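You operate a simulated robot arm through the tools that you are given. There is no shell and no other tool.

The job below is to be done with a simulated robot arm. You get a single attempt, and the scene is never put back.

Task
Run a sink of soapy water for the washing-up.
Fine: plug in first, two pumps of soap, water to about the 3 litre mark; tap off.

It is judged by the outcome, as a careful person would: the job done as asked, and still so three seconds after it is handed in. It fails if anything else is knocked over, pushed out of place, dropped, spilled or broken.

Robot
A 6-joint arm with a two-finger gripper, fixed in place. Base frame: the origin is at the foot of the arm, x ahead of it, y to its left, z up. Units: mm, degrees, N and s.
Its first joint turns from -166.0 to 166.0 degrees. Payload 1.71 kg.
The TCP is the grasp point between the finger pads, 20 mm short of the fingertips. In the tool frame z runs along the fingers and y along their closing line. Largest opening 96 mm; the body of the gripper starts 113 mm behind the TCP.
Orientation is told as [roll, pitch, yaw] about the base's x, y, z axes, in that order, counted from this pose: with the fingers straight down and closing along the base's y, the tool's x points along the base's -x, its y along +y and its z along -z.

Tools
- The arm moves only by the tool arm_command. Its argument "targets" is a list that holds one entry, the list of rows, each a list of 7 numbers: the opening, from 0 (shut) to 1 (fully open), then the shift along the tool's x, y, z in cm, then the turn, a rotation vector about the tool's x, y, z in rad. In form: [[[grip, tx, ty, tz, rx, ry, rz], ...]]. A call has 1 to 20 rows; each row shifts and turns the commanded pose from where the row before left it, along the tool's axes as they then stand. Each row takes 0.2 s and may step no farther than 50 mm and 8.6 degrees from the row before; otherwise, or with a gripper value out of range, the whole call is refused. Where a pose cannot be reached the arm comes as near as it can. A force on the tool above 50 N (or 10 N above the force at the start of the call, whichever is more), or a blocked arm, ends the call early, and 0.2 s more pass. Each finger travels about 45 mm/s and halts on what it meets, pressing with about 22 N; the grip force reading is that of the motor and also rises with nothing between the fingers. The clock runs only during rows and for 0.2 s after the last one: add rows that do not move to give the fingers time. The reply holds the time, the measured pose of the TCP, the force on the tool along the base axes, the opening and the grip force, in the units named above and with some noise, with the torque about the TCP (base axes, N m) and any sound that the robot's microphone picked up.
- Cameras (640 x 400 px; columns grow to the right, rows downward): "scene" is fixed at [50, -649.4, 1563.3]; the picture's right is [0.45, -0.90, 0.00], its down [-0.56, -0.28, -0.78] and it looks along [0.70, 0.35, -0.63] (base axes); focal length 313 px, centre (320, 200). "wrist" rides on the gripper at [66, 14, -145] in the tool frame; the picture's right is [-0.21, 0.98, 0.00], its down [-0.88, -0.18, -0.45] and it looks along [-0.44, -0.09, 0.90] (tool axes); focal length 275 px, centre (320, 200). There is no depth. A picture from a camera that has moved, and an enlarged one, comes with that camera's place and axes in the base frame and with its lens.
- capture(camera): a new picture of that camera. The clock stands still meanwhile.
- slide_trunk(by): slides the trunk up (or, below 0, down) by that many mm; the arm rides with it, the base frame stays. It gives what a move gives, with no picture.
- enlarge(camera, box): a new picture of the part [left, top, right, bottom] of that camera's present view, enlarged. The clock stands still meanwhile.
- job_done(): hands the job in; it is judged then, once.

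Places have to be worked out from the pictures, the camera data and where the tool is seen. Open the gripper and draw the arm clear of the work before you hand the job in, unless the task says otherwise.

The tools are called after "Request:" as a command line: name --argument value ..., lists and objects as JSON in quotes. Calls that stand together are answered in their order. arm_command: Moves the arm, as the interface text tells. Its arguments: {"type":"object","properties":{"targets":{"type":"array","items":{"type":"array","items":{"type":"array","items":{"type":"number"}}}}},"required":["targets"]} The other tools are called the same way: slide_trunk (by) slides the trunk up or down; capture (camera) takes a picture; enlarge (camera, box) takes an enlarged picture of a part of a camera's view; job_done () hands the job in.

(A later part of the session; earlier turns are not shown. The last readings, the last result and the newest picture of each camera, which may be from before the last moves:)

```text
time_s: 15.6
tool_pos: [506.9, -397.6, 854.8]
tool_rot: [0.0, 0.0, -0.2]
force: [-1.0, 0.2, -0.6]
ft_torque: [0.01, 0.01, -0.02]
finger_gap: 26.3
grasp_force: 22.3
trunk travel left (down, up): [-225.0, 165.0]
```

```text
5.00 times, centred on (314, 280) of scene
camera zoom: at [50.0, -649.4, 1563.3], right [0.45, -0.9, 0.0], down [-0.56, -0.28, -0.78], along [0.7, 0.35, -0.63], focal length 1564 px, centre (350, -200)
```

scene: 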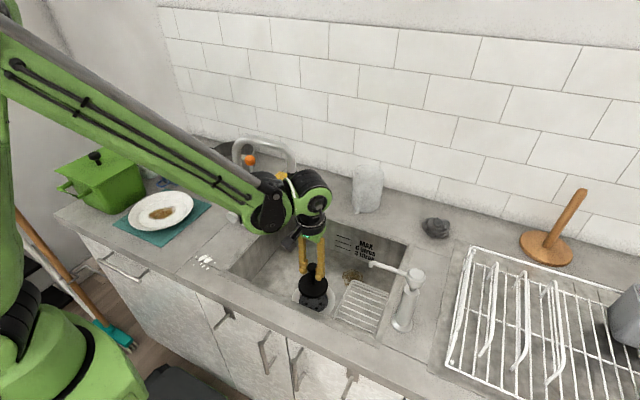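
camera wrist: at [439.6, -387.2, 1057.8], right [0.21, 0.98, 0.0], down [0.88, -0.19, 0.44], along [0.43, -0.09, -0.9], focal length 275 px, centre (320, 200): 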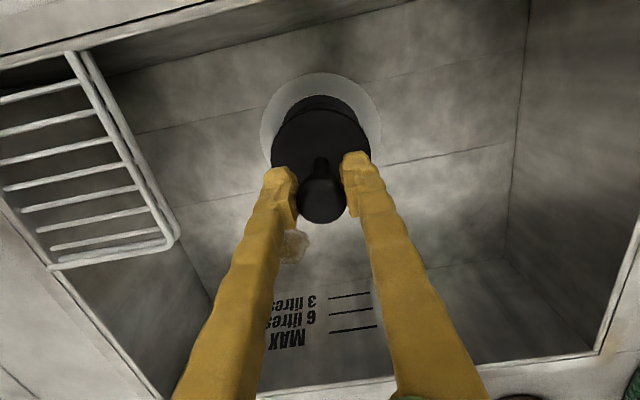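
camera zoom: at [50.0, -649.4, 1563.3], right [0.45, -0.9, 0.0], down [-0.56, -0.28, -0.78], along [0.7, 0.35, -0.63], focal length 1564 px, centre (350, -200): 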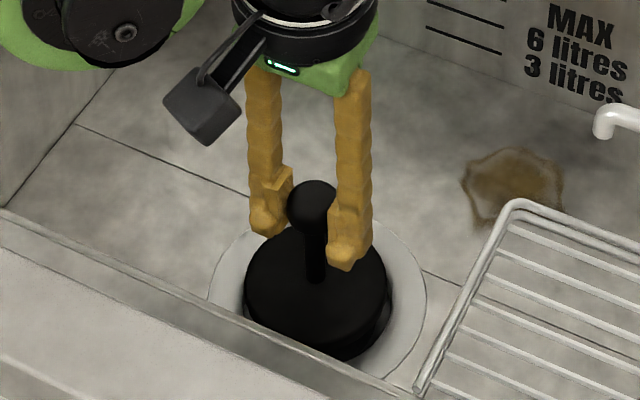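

Alignment holds within ~1 mm and the disc is just at the mouth of the recess. I push down in 3 mm steps; the force limit will stop it at the seat.

Request:
arm_command --targets '[[[0, -0.08, -0.05, 0.3, 0, 0, 0], [0, 0, 0, 0.3, 0, 0, 0], [0, 0, 0, 0.3, 0, 0, 0], [0, 0, 0, 0.3, 0, 0, 0], [0, 0, 0, 0.3, 0, 0, 0], [0, 0, 0, 0, 0, 0, 0]]]'

Request:
enlarge --camera "wrist" --box '[240, 60, 400, 160]'

Request:
enlarge --camera "scene" --box '[250, 240, 378, 320]'

```text
time_s: 17.0
tool_pos: [507.0, -400.8, 837.8]
tool_rot: [0.0, 0.0, -0.1]
force: [-0.1, -0.4, -0.5]
ft_torque: [0.02, 0.0, -0.01]
finger_gap: 26.4
grasp_force: 22.2
trunk travel left (down, up): [-225.0, 165.0]
```

```text
4.00 times, centred on (320, 110) of wrist
camera zoom: at [440.8, -387.7, 984.5], right [0.21, 0.98, 0.0], down [0.88, -0.19, 0.44], along [0.43, -0.09, -0.9], focal length 1101 px, centre (320, 560)
```

zoom: 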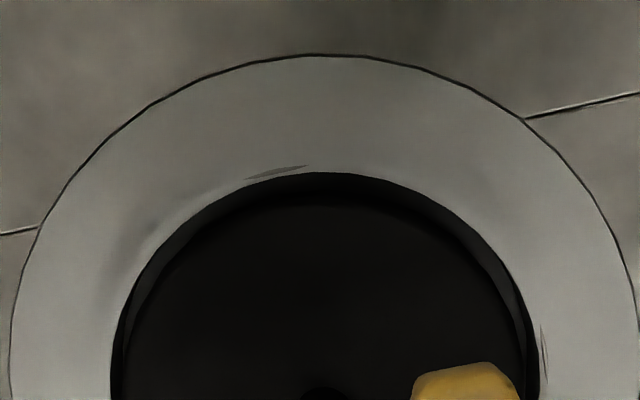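

```text
5.00 times, centred on (314, 280) of scene
camera zoom: at [50.0, -649.4, 1563.3], right [0.45, -0.9, 0.0], down [-0.56, -0.28, -0.78], along [0.7, 0.35, -0.63], focal length 1564 px, centre (350, -200)
```

zoom: 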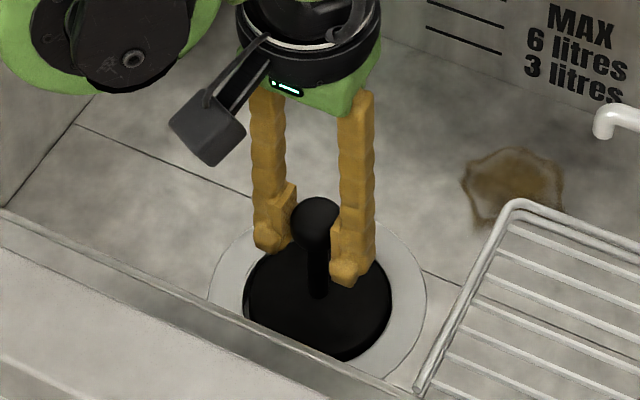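

The disc is entering the recess with no contact force yet. I keep lowering in 3 mm steps.

Request:
arm_command --targets '[[[0, 0, 0, 0.3, 0, 0, 0], [0, 0, 0, 0.3, 0, 0, 0], [0, 0, 0, 0.3, 0, 0, 0], [0, 0, 0, 0.3, 0, 0, 0], [0, 0, 0, 0.3, 0, 0, 0], [0, 0, 0, 0, 0, 0, 0]]]'

Request:
enlarge --camera "scene" --box '[250, 240, 378, 320]'

```text
time_s: 18.4
tool_pos: [508.3, -399.4, 823.8]
tool_rot: [-0.2, 0.1, -0.1]
force: [0.6, -7.5, 34.6]
ft_torque: [0.0, -0.09, -0.04]
finger_gap: 26.6
grasp_force: 21.8
trunk travel left (down, up): [-225.0, 165.0]
```

```text
5.00 times, centred on (314, 280) of scene
camera zoom: at [50.0, -649.4, 1563.3], right [0.45, -0.9, 0.0], down [-0.56, -0.28, -0.78], along [0.7, 0.35, -0.63], focal length 1564 px, centre (350, -200)
```

zoom: 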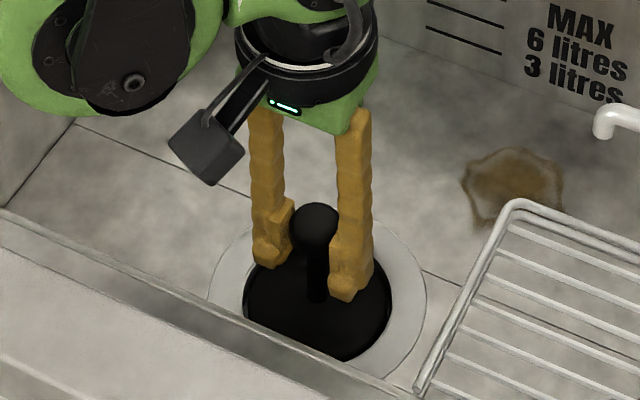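

34 N upward contact: the plug is down on its seat inside the recess. I ease off 2 mm, open the fingers and raise clear.

Request:
arm_command --targets '[[[0, 0, 0, -0.1, 0, 0, 0], [0.2, 0, 0, 0, 0, 0, 0], [0.5, 0, 0, 0, 0, 0, 0], [0.7, 0, 0, 0, 0, 0, 0], [0.7, 0, 0, 0, 0, 0, 0], [0.7, 0, 0, 0, 0, 0, 0]]]'

Request:
enlarge --camera "wrist" --box '[160, 60, 480, 260]'

Request:
enlarge --camera "scene" --box '[250, 240, 378, 320]'

```text
time_s: 19.8
tool_pos: [508.3, -398.6, 823.0]
tool_rot: [-0.2, 0.0, -0.1]
force: [0.0, 0.2, -0.7]
ft_torque: [0.02, -0.02, 0.01]
finger_gap: 67.5
grasp_force: 0.0
trunk travel left (down, up): [-225.0, 165.0]
```

```text
2.00 times, centred on (320, 160) of wrist
camera zoom: at [441.6, -386.6, 970.4], right [0.21, 0.98, 0.0], down [0.88, -0.19, 0.44], along [0.43, -0.09, -0.9], focal length 551 px, centre (320, 280)
```

zoom: 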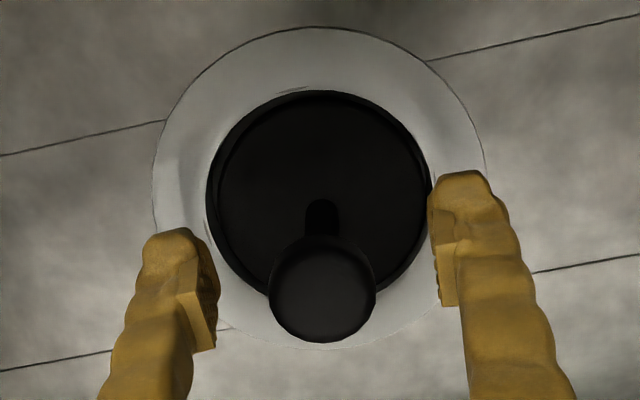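

```text
5.00 times, centred on (314, 280) of scene
camera zoom: at [50.0, -649.4, 1563.3], right [0.45, -0.9, 0.0], down [-0.56, -0.28, -0.78], along [0.7, 0.35, -0.63], focal length 1564 px, centre (350, -200)
```

zoom: 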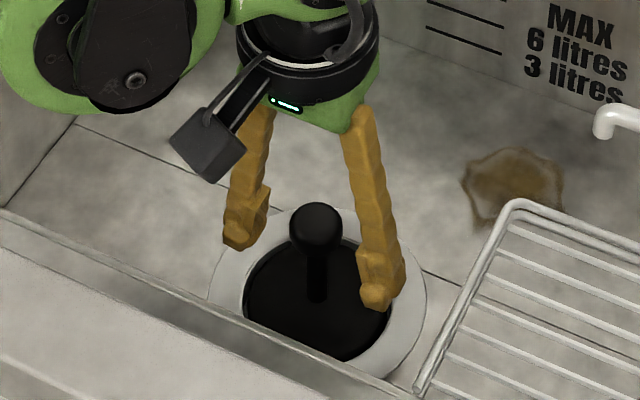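

The plug sits level in the recess and is released. I raise straight up out of the sink.

Request:
arm_command --targets '[[[0.7, 0, 0, -3.0, 0, 0, 0], [0.7, 0, 0, -4.5, 0, 0, 0], [0.7, 0, 0, -4.5, 0, 0, 0], [0.7, 0, 0, -4.5, 0, 0, 0], [0.7, 0, 0, -4.5, 0, 0, 0], [0.7, 0, 0, -4.5, 0, 0, 0], [0.7, 0, 0, -4.5, 0, 0, 0], [0.7, 0, 0, -4.5, 0, 0, 0], [0.7, 0, 0, 0, 0, 0, 0]]]'

Request:
capture --camera "wrist"

Request:
enlarge --camera "scene" --box '[250, 240, 378, 320]'

```text
time_s: 21.8
tool_pos: [507.0, -395.8, 1173.4]
tool_rot: [-0.1, 0.0, -0.2]
force: [-0.8, -0.7, 0.4]
ft_torque: [0.01, -0.02, 0.0]
finger_gap: 67.1
grasp_force: 0.1
trunk travel left (down, up): [-225.0, 165.0]
```

```text
taken
camera wrist: at [440.9, -383.9, 1318.1], right [0.21, 0.98, 0.0], down [0.88, -0.18, 0.44], along [0.43, -0.09, -0.9], focal length 275 px, centre (320, 200)
```

wrist: 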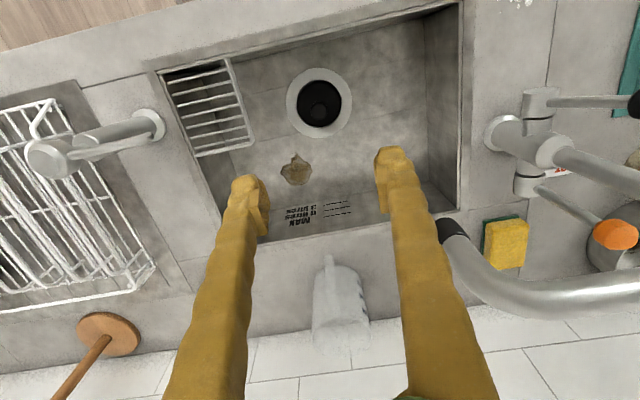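

```text
5.00 times, centred on (314, 280) of scene
camera zoom: at [50.0, -649.4, 1563.3], right [0.45, -0.9, 0.0], down [-0.56, -0.28, -0.78], along [0.7, 0.35, -0.63], focal length 1564 px, centre (350, -200)
```

zoom: 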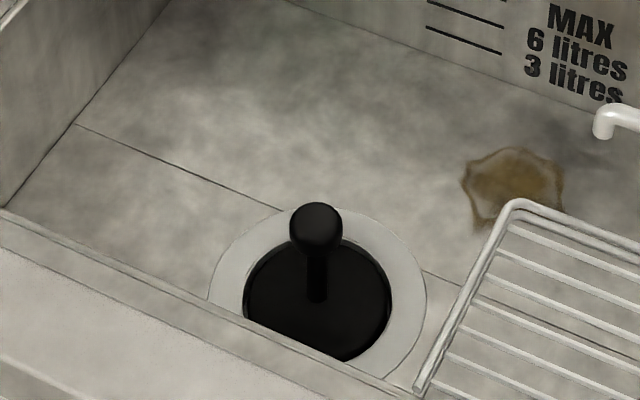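

The plug stays upright in place. Now I move over the soap pump (about (465, -645)) at z≈1200 to see its head between the fingers.

Request:
arm_command --targets '[[[0.7, 0.7, -4.07, -0.45, 0, 0, 0], [0.7, 0.7, -4.07, -0.45, 0, 0, 0], [0.7, 0.7, -4.07, -0.45, 0, 0, 0], [0.7, 0.7, -4.07, -0.45, 0, 0, 0], [0.7, 0.7, -4.07, -0.45, 0, 0, 0], [0.7, 0.7, -4.07, -0.45, 0, 0, 0], [0.7, 0, 0, 0, 0, 0, 0]]]'

Request:
capture --camera "wrist"

Request:
enlarge --camera "wrist" --box '[240, 110, 400, 210]'

Request:
enlarge --camera "scene" --box '[352, 250, 448, 310]'

```text
time_s: 23.4
tool_pos: [464.2, -645.9, 1197.3]
tool_rot: [0.0, 0.1, -0.2]
force: [0.2, 0.1, -0.9]
ft_torque: [0.05, 0.01, -0.03]
finger_gap: 67.1
grasp_force: 0.1
trunk travel left (down, up): [-225.0, 165.0]
```

```text
taken
camera wrist: at [398.9, -633.5, 1343.3], right [0.21, 0.98, 0.0], down [0.88, -0.19, 0.44], along [0.43, -0.09, -0.9], focal length 275 px, centre (320, 200)
```

wrist: 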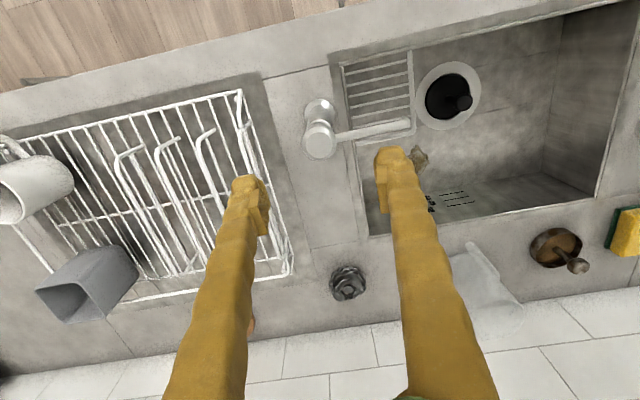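

```text
4.00 times, centred on (320, 160) of wrist
camera zoom: at [398.9, -633.5, 1343.3], right [0.21, 0.98, 0.0], down [0.88, -0.19, 0.44], along [0.43, -0.09, -0.9], focal length 1101 px, centre (320, 360)
```

zoom: 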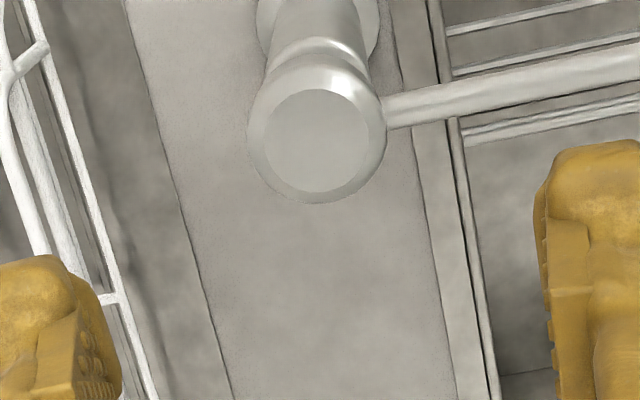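

```text
6.67 times, centred on (400, 280) of scene
camera zoom: at [50.0, -649.4, 1563.3], right [0.45, -0.9, 0.0], down [-0.56, -0.28, -0.78], along [0.7, 0.35, -0.63], focal length 2086 px, centre (-213, -333)
```

zoom: 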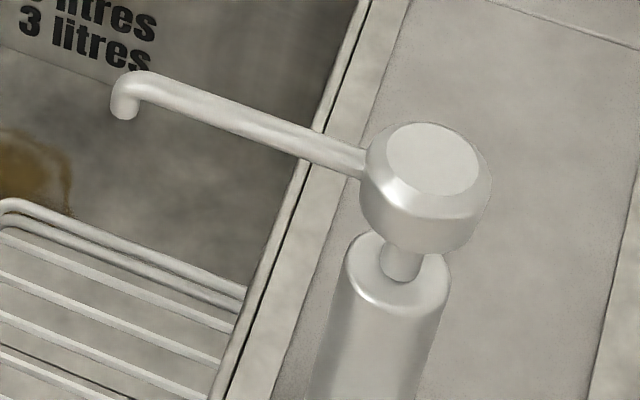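

The pump head's flat top works out to (470, -648.5, 1076). I close the fingers, centre over it and come down to ~5 mm above.

Request:
arm_command --targets '[[[0, -0.55, -0.25, 0, 0, 0, 0], [0, 0, 0, 0, 0, 0, 0], [0, 0, 0, 0, 0, 0, 0], [0, 0, 0, 2.0, 0, 0, 0], [0, 0, 0, 3.0, 0, 0, 0], [0, 0, 0, 3.0, 0, 0, 0], [0, 0, 0, 1.0, 0, 0, 0], [0, 0, 0, 0, 0, 0, 0]]]'

Request:
enlarge --camera "wrist" --box '[240, 110, 400, 210]'

Request:
enlarge --camera "scene" --box '[352, 230, 448, 290]'

```text
time_s: 25.2
tool_pos: [472.9, -644.9, 1107.6]
tool_rot: [0.0, 0.0, -0.1]
force: [-0.9, 0.2, -0.2]
ft_torque: [0.01, 0.01, -0.01]
finger_gap: 0.2
grasp_force: 22.1
trunk travel left (down, up): [-225.0, 165.0]
```

```text
4.00 times, centred on (320, 160) of wrist
camera zoom: at [406.5, -632.9, 1253.8], right [0.21, 0.98, 0.0], down [0.88, -0.19, 0.44], along [0.43, -0.09, -0.9], focal length 1101 px, centre (320, 360)
```

zoom: 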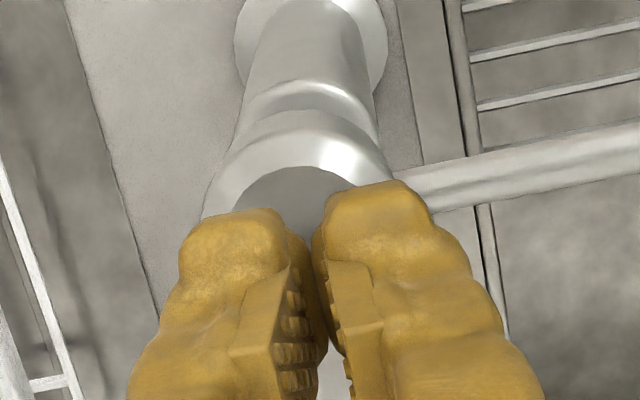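

```text
6.67 times, centred on (400, 260) of scene
camera zoom: at [50.0, -649.4, 1563.3], right [0.45, -0.9, 0.0], down [-0.56, -0.28, -0.78], along [0.7, 0.35, -0.63], focal length 2086 px, centre (-213, -200)
```

zoom: 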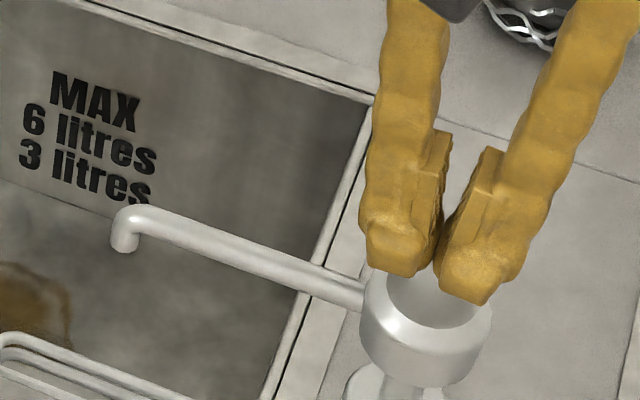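

Fingers are ~3 mm left of and ~2 mm beyond the head's centre; I correct this and begin pressing gently to feel the pump's resistance.

Request:
arm_command --targets '[[[0, 0.2, -0.35, 0, 0, 0, 0], [0, 0, 0, 0.4, 0, 0, 0], [0, 0, 0, 0.4, 0, 0, 0], [0, 0, 0, 0.3, 0, 0, 0], [0, 0, 0, 0.3, 0, 0, 0], [0, 0, 0, 0, 0, 0, 0]]]'

Request:
enlarge --camera "scene" --box '[352, 240, 448, 300]'

```text
time_s: 26.6
tool_pos: [468.7, -649.5, 1092.6]
tool_rot: [0.0, 0.0, -0.1]
force: [0.2, 0.5, 0.9]
ft_torque: [-0.01, -0.01, 0.02]
finger_gap: 6.1
grasp_force: 29.2
trunk travel left (down, up): [-225.0, 165.0]
```

```text
6.67 times, centred on (400, 270) of scene
camera zoom: at [50.0, -649.4, 1563.3], right [0.45, -0.9, 0.0], down [-0.56, -0.28, -0.78], along [0.7, 0.35, -0.63], focal length 2086 px, centre (-213, -267)
```

zoom: 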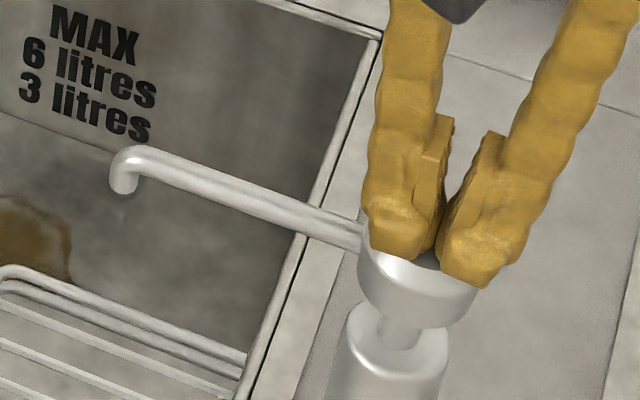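

The fingers report a 6 mm gap, so something at the tips is pushing them apart slightly. I look closely from the wrist before pressing further.

Request:
enlarge --camera "wrist" --box '[256, 130, 384, 210]'

Request:
enlarge --camera "scene" --box '[392, 255, 440, 285]'

```text
5.00 times, centred on (320, 170) of wrist
camera zoom: at [402.5, -637.2, 1238.9], right [0.21, 0.98, 0.0], down [0.88, -0.19, 0.44], along [0.43, -0.09, -0.9], focal length 1376 px, centre (320, 350)
```

zoom: 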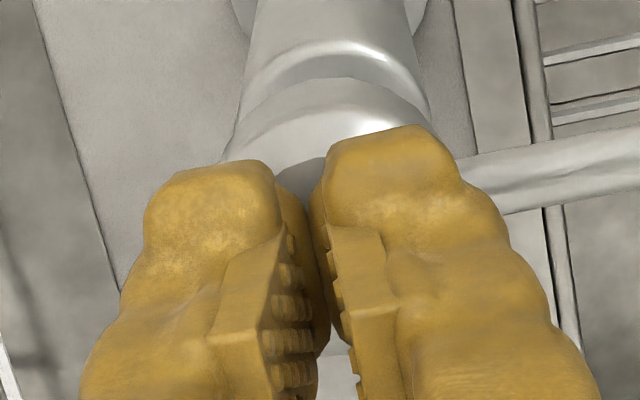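

```text
13.33 times, centred on (416, 270) of scene
camera zoom: at [50.0, -649.4, 1563.3], right [0.45, -0.9, 0.0], down [-0.56, -0.28, -0.78], along [0.7, 0.35, -0.63], focal length 4171 px, centre (-960, -733)
```

zoom: 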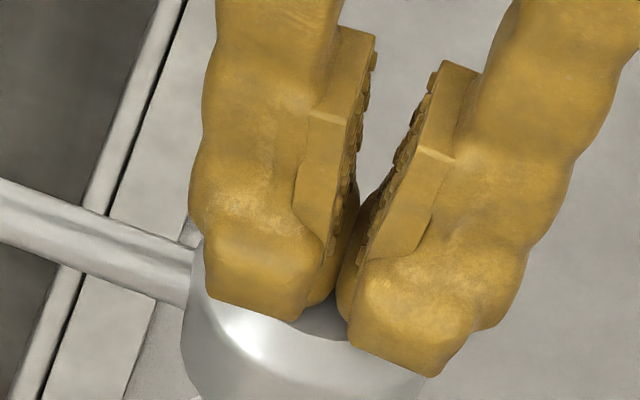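

The head has gone down ~3 mm with very little force. I press another 6 mm and watch whether the finger gap grows.

Request:
arm_command --targets '[[[0, 0, 0, 0.3, 0, 0, 0], [0, 0, 0, 0.3, 0, 0, 0]]]'

Request:
enlarge --camera "scene" --box '[352, 240, 448, 300]'

```text
time_s: 27.2
tool_pos: [468.5, -650.6, 1085.7]
tool_rot: [0.0, 0.0, -0.1]
force: [0.0, -0.6, 3.0]
ft_torque: [-0.01, 0.01, 0.01]
finger_gap: 6.0
grasp_force: 29.4
trunk travel left (down, up): [-225.0, 165.0]
```

```text
6.67 times, centred on (400, 270) of scene
camera zoom: at [50.0, -649.4, 1563.3], right [0.45, -0.9, 0.0], down [-0.56, -0.28, -0.78], along [0.7, 0.35, -0.63], focal length 2086 px, centre (-213, -267)
```

zoom: 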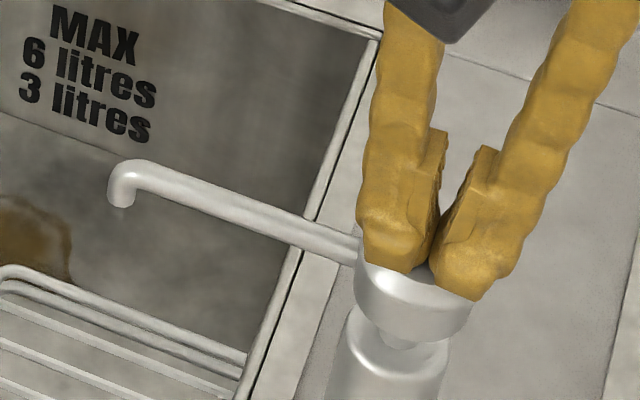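

The gap is stable and the head follows (3 N). I continue down until the stop is felt.

Request:
arm_command --targets '[[[0, 0, 0, 0.3, 0, 0, 0], [0, 0, 0, 0.3, 0, 0, 0]]]'

Request:
enlarge --camera "scene" --box '[352, 240, 448, 300]'

```text
time_s: 27.8
tool_pos: [469.6, -649.2, 1081.6]
tool_rot: [-0.1, 0.0, -0.1]
force: [4.9, -5.6, 27.3]
ft_torque: [-0.1, -0.11, 0.0]
finger_gap: 6.3
grasp_force: 29.8
trunk travel left (down, up): [-225.0, 165.0]
```

```text
6.67 times, centred on (400, 270) of scene
camera zoom: at [50.0, -649.4, 1563.3], right [0.45, -0.9, 0.0], down [-0.56, -0.28, -0.78], along [0.7, 0.35, -0.63], focal length 2086 px, centre (-213, -267)
```

zoom: 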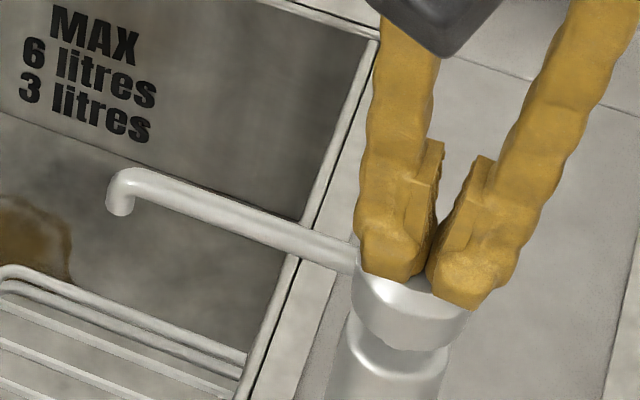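

27 N now: the pump is bottomed out, one full stroke. I raise until clear so the head returns fully, and check for soap in the sink.

Request:
arm_command --targets '[[[0, 0, 0, -0.5, 0, 0, 0], [0, 0, 0, -1.0, 0, 0, 0], [0, 0, 0, -1.0, 0, 0, 0], [0, 0, 0, -1.0, 0, 0, 0], [0, 0, 0, 0, 0, 0, 0], [0, 0, 0, 0, 0, 0, 0]]]'

Request:
enlarge --camera "scene" --box '[352, 240, 448, 300]'

Request:
enlarge --camera "scene" --box '[290, 230, 418, 310]'

Request:
capture --camera "wrist"

```text
time_s: 29.2
tool_pos: [468.4, -649.5, 1115.9]
tool_rot: [0.0, 0.0, -0.1]
force: [0.3, -0.7, 0.2]
ft_torque: [0.03, 0.04, -0.01]
finger_gap: 0.0
grasp_force: 29.8
trunk travel left (down, up): [-225.0, 165.0]
```

```text
6.67 times, centred on (400, 270) of scene
camera zoom: at [50.0, -649.4, 1563.3], right [0.45, -0.9, 0.0], down [-0.56, -0.28, -0.78], along [0.7, 0.35, -0.63], focal length 2086 px, centre (-213, -267)
```

zoom: 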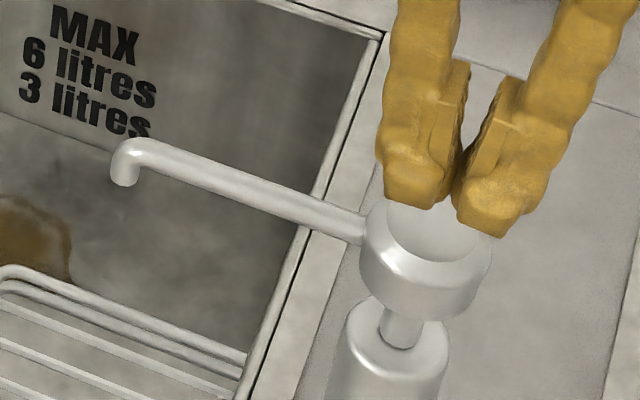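

```text
5.00 times, centred on (354, 270) of scene
camera zoom: at [50.0, -649.4, 1563.3], right [0.45, -0.9, 0.0], down [-0.56, -0.28, -0.78], along [0.7, 0.35, -0.63], focal length 1564 px, centre (150, -150)
```

zoom: 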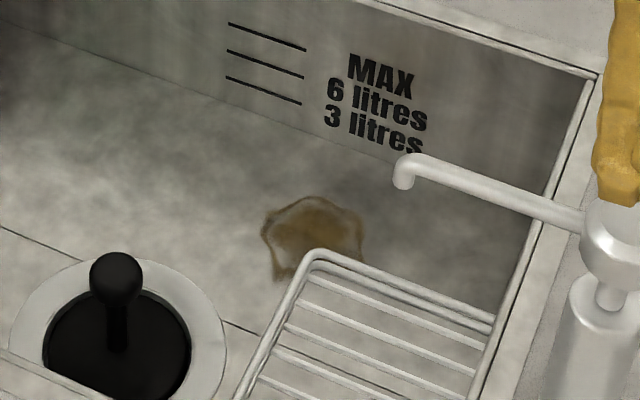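

```text
taken
camera wrist: at [402.4, -637.3, 1261.5], right [0.21, 0.98, 0.0], down [0.88, -0.19, 0.44], along [0.43, -0.09, -0.9], focal length 275 px, centre (320, 200)
```

wrist: 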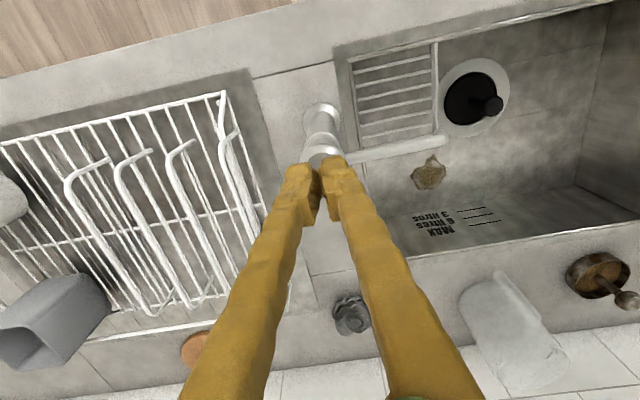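

The head has returned. I look for soap under the pump's outlet.

Request:
enlarge --camera "wrist" --box '[340, 40, 460, 115]'

Request:
enlarge --camera "wrist" --box '[340, 110, 460, 185]'

Request:
enlarge --camera "scene" --box '[330, 270, 410, 320]'

```text
5.33 times, centred on (400, 78) of wrist
camera zoom: at [402.4, -637.3, 1261.5], right [0.21, 0.98, 0.0], down [0.88, -0.19, 0.44], along [0.43, -0.09, -0.9], focal length 1468 px, centre (-107, 853)
```

zoom: 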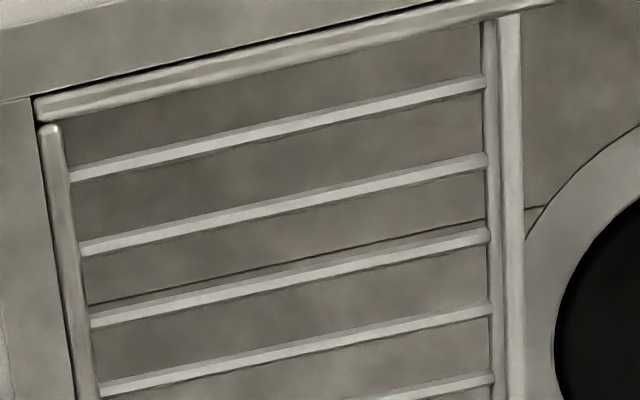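

```text
5.33 times, centred on (400, 148) of wrist
camera zoom: at [402.4, -637.3, 1261.5], right [0.21, 0.98, 0.0], down [0.88, -0.19, 0.44], along [0.43, -0.09, -0.9], focal length 1468 px, centre (-107, 480)
```

zoom: 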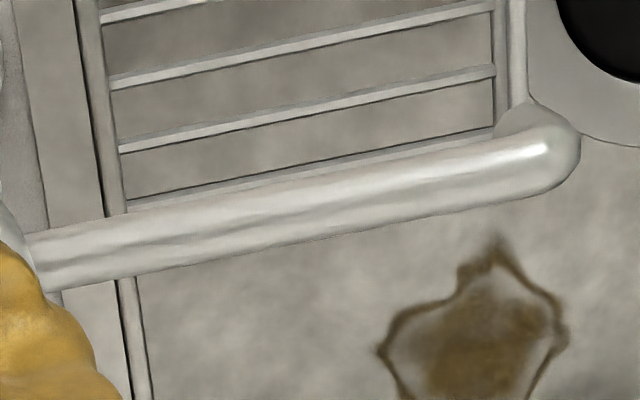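

```text
8.00 times, centred on (370, 295) of scene
camera zoom: at [50.0, -649.4, 1563.3], right [0.45, -0.9, 0.0], down [-0.56, -0.28, -0.78], along [0.7, 0.35, -0.63], focal length 2503 px, centre (-80, -560)
```

zoom: 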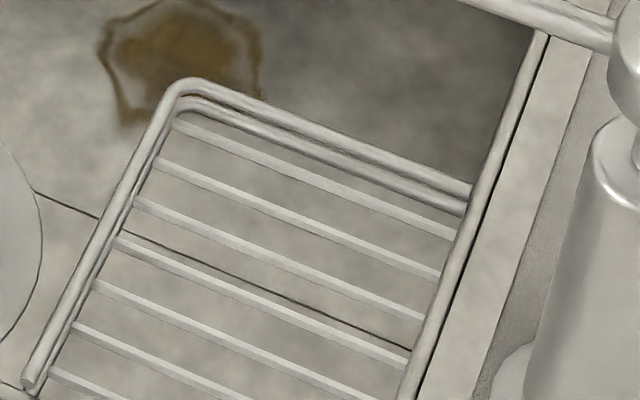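

No soap can be seen, though the stroke was full; the pump may simply not render it. I make the second full stroke the same way and look at the outlet while it is pressed.

Request:
arm_command --targets '[[[0, 0, 0, 1.0, 0, 0, 0], [0, 0, 0, 1.0, 0, 0, 0], [0, 0, 0, 0.5, 0, 0, 0], [0, 0, 0, 0.5, 0, 0, 0], [0, 0, 0, 0.45, 0, 0, 0]]]'

Request:
enlarge --camera "scene" --box '[330, 240, 426, 300]'

Request:
enlarge --camera "wrist" --box '[340, 60, 500, 160]'

```text
time_s: 30.4
tool_pos: [468.2, -649.2, 1082.9]
tool_rot: [-0.1, 0.0, -0.2]
force: [1.4, -2.0, 16.0]
ft_torque: [-0.05, -0.02, -0.04]
finger_gap: 6.0
grasp_force: 30.0
trunk travel left (down, up): [-225.0, 165.0]
```

```text
6.67 times, centred on (378, 270) of scene
camera zoom: at [50.0, -649.4, 1563.3], right [0.45, -0.9, 0.0], down [-0.56, -0.28, -0.78], along [0.7, 0.35, -0.63], focal length 2086 px, centre (-67, -267)
```

zoom: 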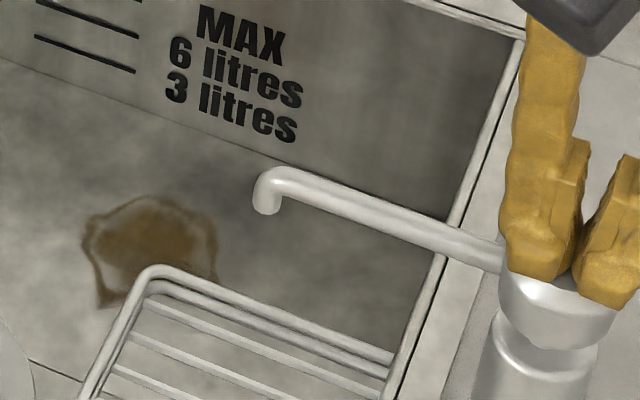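

```text
4.00 times, centred on (420, 110) of wrist
camera zoom: at [402.3, -636.4, 1228.5], right [0.21, 0.98, 0.0], down [0.88, -0.18, 0.44], along [0.43, -0.09, -0.9], focal length 1101 px, centre (-80, 560)
```

zoom: 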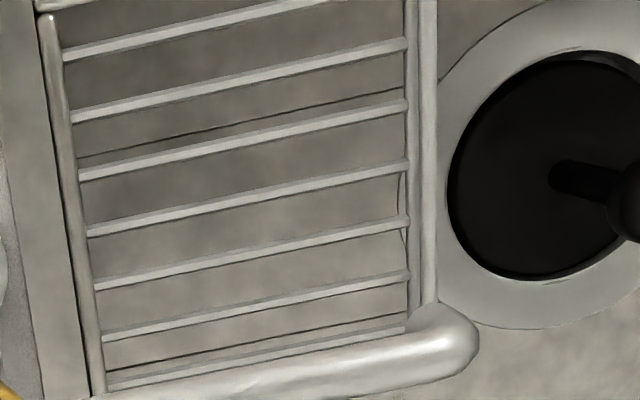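

Second full stroke bottomed out (16 N). I raise well clear of the pump and look at the sink once more.

Request:
arm_command --targets '[[[0, 0, 0, -0.5, 0, 0, 0], [0, 0, 0, -1.0, 0, 0, 0], [0, 0, 0, -2.0, 0, 0, 0], [0, 0, 0, -4.0, 0, 0, 0], [0, 0, 0, -4.0, 0, 0, 0], [0, 0, 0, 0, 0, 0, 0]]]'

Request:
capture --camera "scene"

Request:
enlarge --camera "scene" --box '[230, 210, 430, 335]'

Request:
capture --camera "wrist"

```text
time_s: 31.8
tool_pos: [469.6, -648.1, 1197.2]
tool_rot: [-0.1, 0.0, -0.2]
force: [1.0, -0.3, 0.9]
ft_torque: [-0.03, 0.0, -0.04]
finger_gap: 0.2
grasp_force: 29.4
trunk travel left (down, up): [-225.0, 165.0]
```

```text
taken
```

scene: 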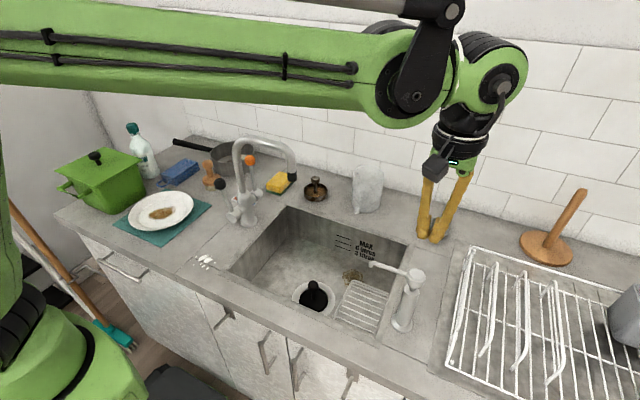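

```text
3.20 times, centred on (330, 272) of scene
camera zoom: at [50.0, -649.4, 1563.3], right [0.45, -0.9, 0.0], down [-0.56, -0.28, -0.78], along [0.7, 0.35, -0.63], focal length 1001 px, centre (288, -32)
```

zoom: 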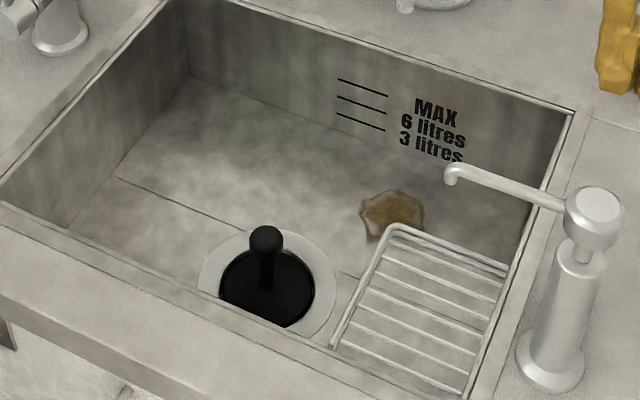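

```text
taken
camera wrist: at [403.4, -635.2, 1343.2], right [0.21, 0.98, 0.0], down [0.88, -0.19, 0.44], along [0.43, -0.09, -0.9], focal length 275 px, centre (320, 200)
```

wrist: 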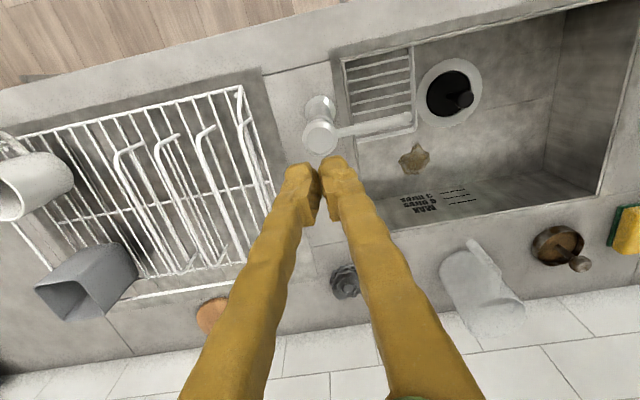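

The plug is in and two pumps are done. Now the tap: I swing the arm across in front of the spout (x≈430, z≈1197) to the black lever and look at it between open fingers.

Request:
arm_command --targets '[[[0.7, 0.8, 2.0, 0, 0, 0, 0], [0.7, 0.8, 4.5, 0, 0, 0, 0], [0.7, 0.8, 4.5, 0, 0, 0, 0], [0.7, 0.8, 4.5, 0, 0, 0, 0], [0.7, 0.8, 4.5, 0, 0, 0, 0], [0.7, 0, 4.5, 0, 0, 0, 0], [0.7, 0, 4.5, 0, 0, 0, 0], [0.7, 0, 4.5, 0, 0, 0, 0], [0.7, 0, 4.5, 0, 0, 0, 0], [0.7, 0, 4.5, 0, 0, 0, 0], [0.7, 0, 4.5, 0, 0, 0, 0], [0.7, 0, 4.5, 0, 0, 0, 0], [0.7, 0, 0.6, 0, 0, 0, 0], [0.7, 0, 0, 0, 0, 0, 0]]]'

Request:
capture --camera "wrist"

Request:
capture --camera "scene"

```text
time_s: 34.8
tool_pos: [431.5, -126.9, 1196.5]
tool_rot: [-0.1, 0.0, 0.0]
force: [-0.1, -0.6, 0.7]
ft_torque: [0.0, 0.0, -0.03]
finger_gap: 67.0
grasp_force: 0.1
trunk travel left (down, up): [-225.0, 165.0]
```

```text
taken
camera wrist: at [365.2, -114.3, 1342.9], right [0.21, 0.98, 0.0], down [0.88, -0.18, 0.44], along [0.43, -0.09, -0.9], focal length 275 px, centre (320, 200)
```

wrist: 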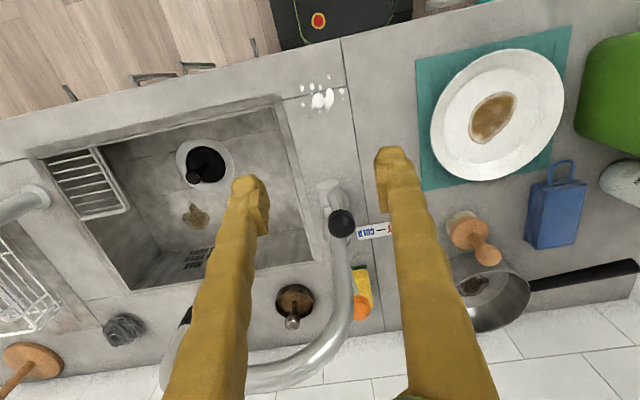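

```text
taken
```

scene: 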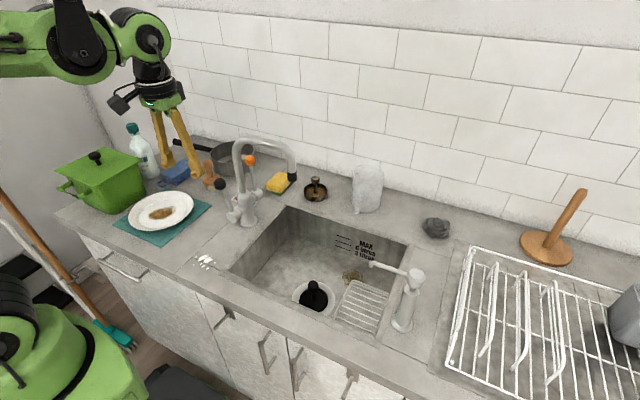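

Black knob triangulates to about (522, -123, 1085). I enlarge the tap to check the levers' geometry and hubs.

Request:
enlarge --camera "wrist" --box '[280, 170, 408, 250]'

Request:
enlarge --camera "wrist" --box '[290, 240, 418, 320]'

Request:
enlarge --camera "scene" --box '[205, 170, 285, 220]'

Request:
enlarge --camera "scene" --box '[205, 185, 285, 235]'

```text
5.00 times, centred on (344, 210) of wrist
camera zoom: at [365.2, -114.3, 1342.9], right [0.21, 0.98, 0.0], down [0.88, -0.18, 0.44], along [0.43, -0.09, -0.9], focal length 1376 px, centre (200, 150)
```

zoom: 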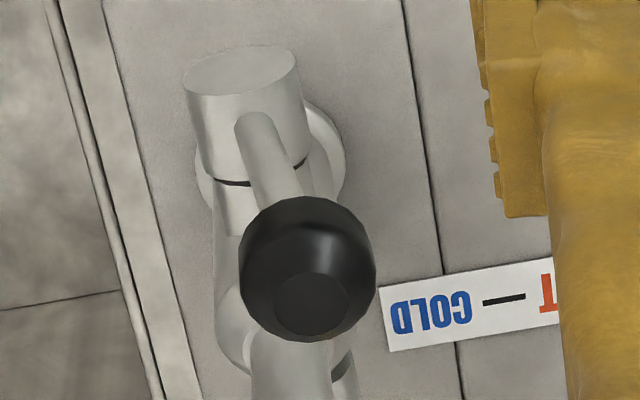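

```text
5.00 times, centred on (354, 280) of wrist
camera zoom: at [365.2, -114.3, 1342.9], right [0.21, 0.98, 0.0], down [0.88, -0.18, 0.44], along [0.43, -0.09, -0.9], focal length 1376 px, centre (150, -200)
```

zoom: 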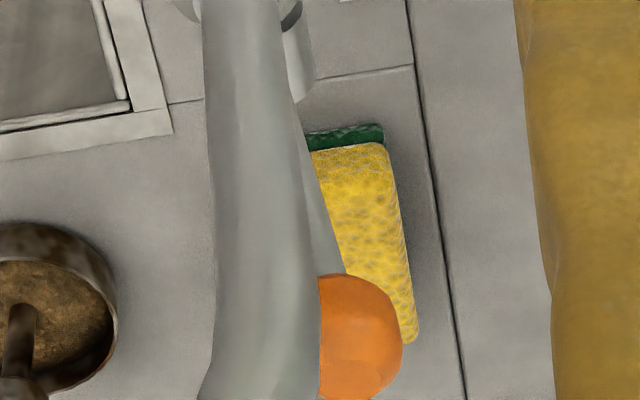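

```text
8.00 times, centred on (245, 195) of scene
camera zoom: at [50.0, -649.4, 1563.3], right [0.45, -0.9, 0.0], down [-0.56, -0.28, -0.78], along [0.7, 0.35, -0.63], focal length 2503 px, centre (920, 240)
```

zoom: 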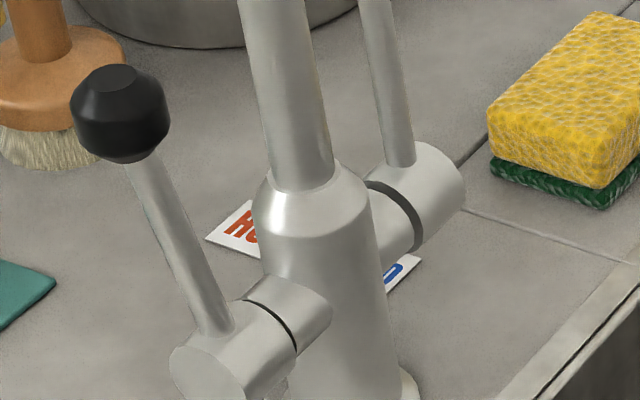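

```text
8.00 times, centred on (245, 210) of scene
camera zoom: at [50.0, -649.4, 1563.3], right [0.45, -0.9, 0.0], down [-0.56, -0.28, -0.78], along [0.7, 0.35, -0.63], focal length 2503 px, centre (920, 120)
```

zoom: 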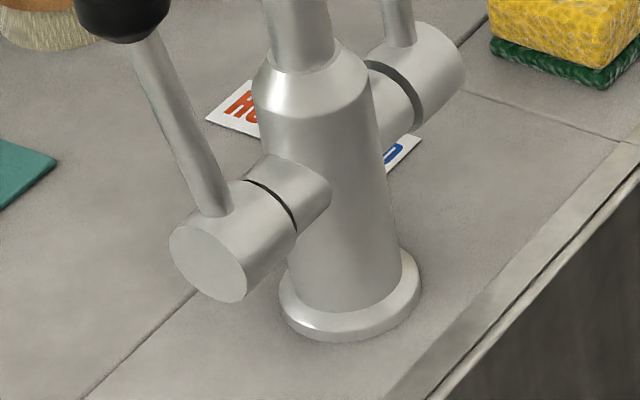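

The levers pivot on hubs about the x axis, and the HOT–COLD card lies at x≈665 beside the orange lever, so black is most likely the flow. I straddle the black knob loosely with the fingers (gap ~53 mm) so I can nudge it either way.

Request:
arm_command --targets '[[[0.55, -4.3, 0.2, 0, 0, 0, 0], [0.55, -4.3, 0.2, 0, 0, 0, 0], [0.55, 0, 0, 0, 0, 0, 0], [0.55, 0, 0, 4.0, 0, 0, 0], [0.55, 0, 0, 4.0, 0, 0, 0], [0.55, 0, 0, 3.0, 0, 0, 0], [0.55, 0, 0, 0, 0, 0, 0]]]'

Request:
capture --camera "wrist"

Request:
enlarge --camera "scene" --box '[160, 110, 320, 210]'

```text
time_s: 36.4
tool_pos: [513.1, -124.4, 1084.5]
tool_rot: [0.0, 0.0, -0.1]
force: [-0.5, -0.8, 0.4]
ft_torque: [-0.01, -0.01, 0.02]
finger_gap: 52.8
grasp_force: 0.1
trunk travel left (down, up): [-225.0, 165.0]
```

```text
taken
camera wrist: at [448.6, -111.5, 1230.6], right [0.21, 0.98, 0.0], down [0.88, -0.19, 0.44], along [0.43, -0.09, -0.9], focal length 275 px, centre (320, 200)
```

wrist: 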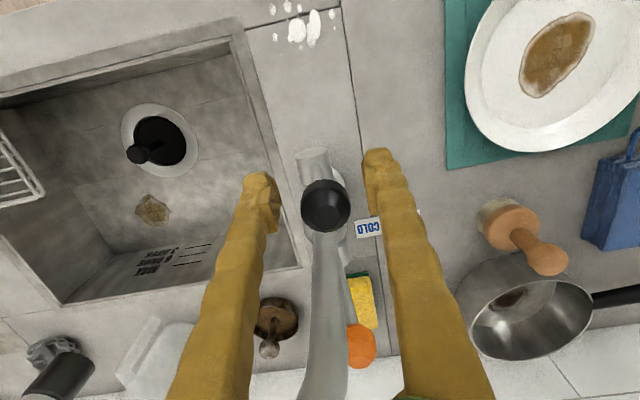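

```text
4.00 times, centred on (240, 160) of scene
camera zoom: at [50.0, -649.4, 1563.3], right [0.45, -0.9, 0.0], down [-0.56, -0.28, -0.78], along [0.7, 0.35, -0.63], focal length 1251 px, centre (640, 360)
```

zoom: 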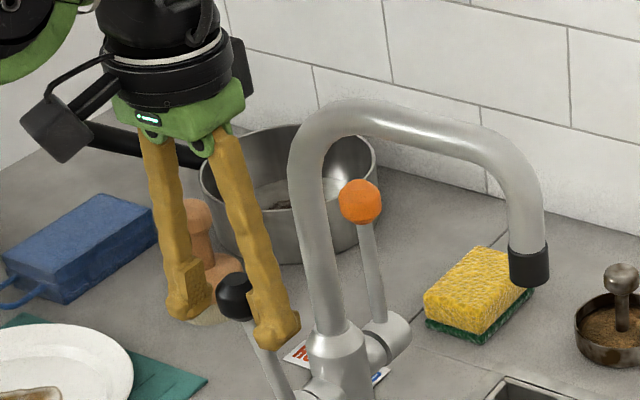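

The knob is centred between the fingers, 9–10 mm forward of the TCP. I shift 5 mm forward and nudge toward −y (the sink) a little, checking force and picture.

Request:
arm_command --targets '[[[0.55, -0.5, 0, 0, 0, 0, 0], [0.55, 0, -0.6, 0, 0, 0, 0], [0.55, 0, -0.5, 0, 0, 0, 0], [0.55, 0, -0.4, 0, 0, 0, 0], [0.55, 0, -0.3, 0, 0, 0, 0], [0.55, 0, 0, 0, 0, 0, 0]]]'

Request:
capture --camera "scene"

Request:
enlarge --camera "wrist" --box '[240, 150, 400, 250]'

```text
time_s: 37.8
tool_pos: [519.5, -141.4, 1085.0]
tool_rot: [-0.1, 0.1, 0.1]
force: [-2.4, 17.4, -2.9]
ft_torque: [-0.17, 0.03, 0.13]
finger_gap: 62.9
grasp_force: 8.1
trunk travel left (down, up): [-225.0, 165.0]
```

```text
taken
```

scene: 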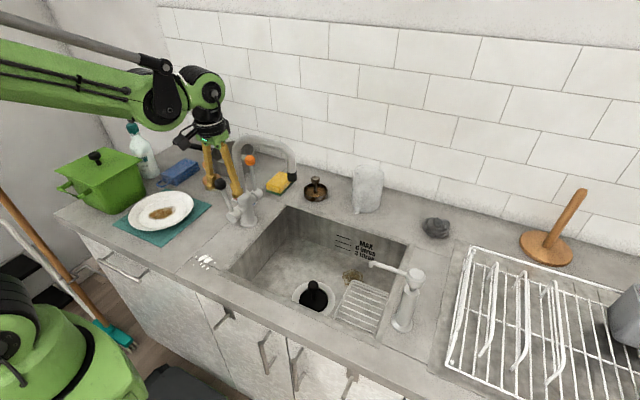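

```text
4.00 times, centred on (320, 200) of wrist
camera zoom: at [454.6, -128.5, 1231.5], right [0.21, 0.98, 0.0], down [0.88, -0.18, 0.44], along [0.43, -0.09, -0.9], focal length 1101 px, centre (320, 200)
```

zoom: 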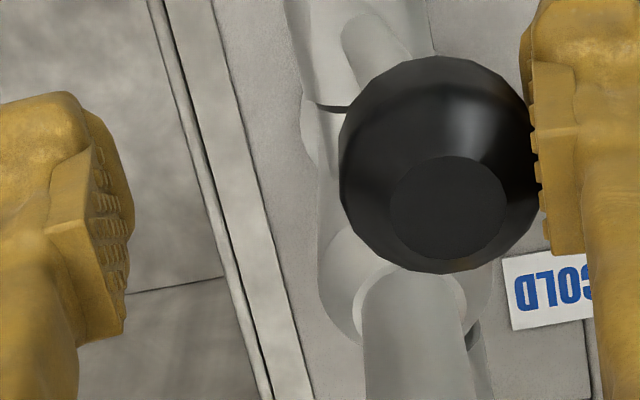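

17 N resistance with the knob hardly moving: that way is its stop. I back off and try the other direction (+y) gently.

Request:
arm_command --targets '[[[0.55, 0, 0.9, 0, 0, 0, 0], [0.55, 0, 0.9, 0, 0, 0, 0], [0.55, 0, 0.6, 0, 0, 0, 0], [0.55, 0, 0.5, 0, 0, 0, 0], [0.55, 0, 0.4, 0, 0, 0, 0], [0.55, 0, 0.3, 0, 0, 0, 0], [0.55, 0, 0, 0, 0, 0, 0]]]'

Request:
capture --camera "scene"

Request:
enlarge --camera "wrist" --box '[240, 150, 400, 250]'

```text
time_s: 39.4
tool_pos: [520.0, -107.1, 1086.6]
tool_rot: [0.0, 0.0, -0.1]
force: [0.7, -0.2, 0.0]
ft_torque: [0.01, 0.0, 0.0]
finger_gap: 52.8
grasp_force: 0.4
trunk travel left (down, up): [-225.0, 165.0]
```

```text
taken
```

scene: 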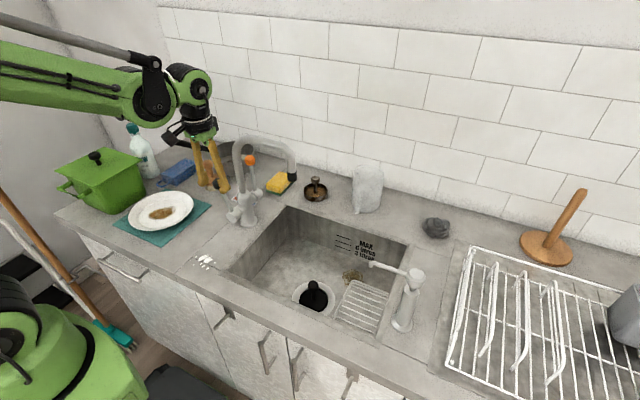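

```text
4.00 times, centred on (320, 200) of wrist
camera zoom: at [453.8, -93.7, 1232.5], right [0.21, 0.98, 0.0], down [0.88, -0.19, 0.44], along [0.43, -0.09, -0.9], focal length 1101 px, centre (320, 200)
```

zoom: 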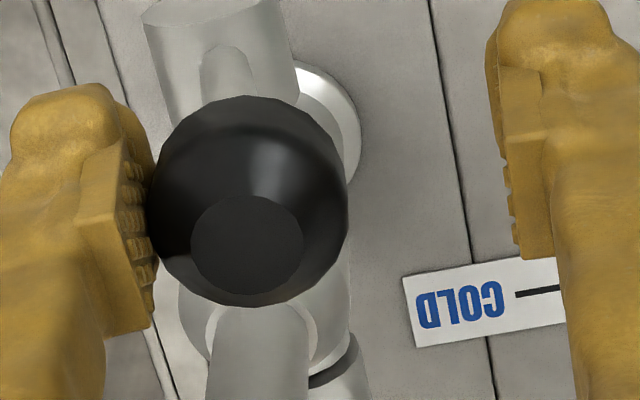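

The knob moves freely toward +y (now ~5 mm along, no force). I push on in small steps and watch the nozzle for water.

Request:
arm_command --targets '[[[0.55, 0, 0.5, 0, 0, 0, 0], [0.55, 0, 0.5, 0, 0, 0, 0], [0.55, 0, 0, 0, 0, 0, 0]]]'

Request:
enlarge --camera "scene" --box '[200, 120, 440, 270]'

```text
time_s: 40.2
tool_pos: [520.4, -96.7, 1088.0]
tool_rot: [0.0, 0.0, 0.0]
force: [0.8, -0.5, 0.8]
ft_torque: [-0.02, 0.03, 0.0]
finger_gap: 52.9
grasp_force: 0.3
trunk travel left (down, up): [-225.0, 165.0]
```

```text
2.67 times, centred on (320, 195) of scene
camera zoom: at [50.0, -649.4, 1563.3], right [0.45, -0.9, 0.0], down [-0.56, -0.28, -0.78], along [0.7, 0.35, -0.63], focal length 834 px, centre (320, 213)
```

zoom: 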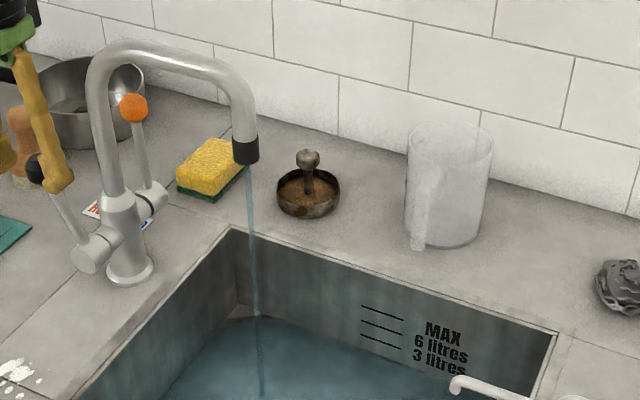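

Water is running from the nozzle with the lever ~15 mm over. I look at the sink's water level now.

Request:
enlarge --camera "scene" --box '[230, 200, 430, 325]'

Request:
enlarge --camera "scene" --box '[320, 225, 384, 265]'

```text
3.20 times, centred on (330, 262) of scene
camera zoom: at [50.0, -649.4, 1563.3], right [0.45, -0.9, 0.0], down [-0.56, -0.28, -0.78], along [0.7, 0.35, -0.63], focal length 1001 px, centre (288, 0)
```

zoom: 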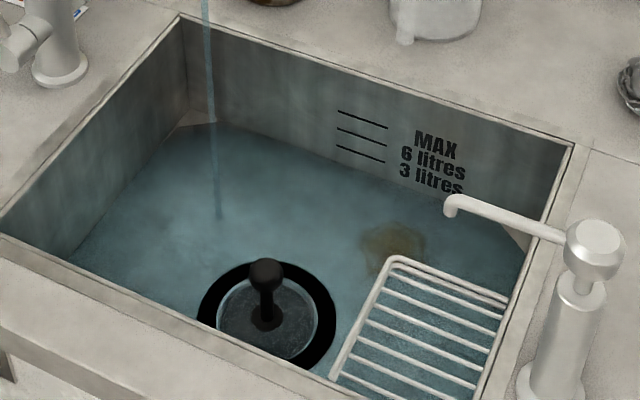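

```text
10.00 times, centred on (352, 245) of scene
camera zoom: at [50.0, -649.4, 1563.3], right [0.45, -0.9, 0.0], down [-0.56, -0.28, -0.78], along [0.7, 0.35, -0.63], focal length 3128 px, centre (0, -250)
```

zoom: 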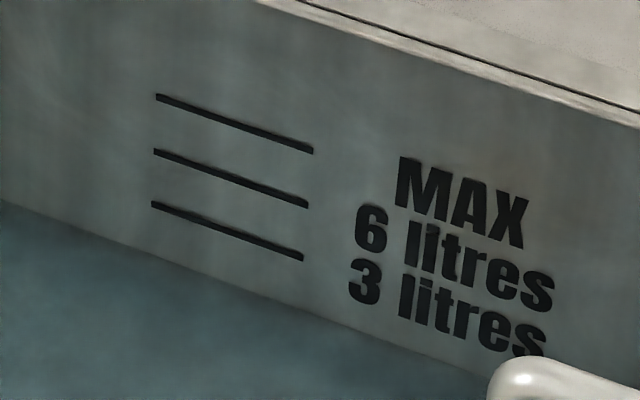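

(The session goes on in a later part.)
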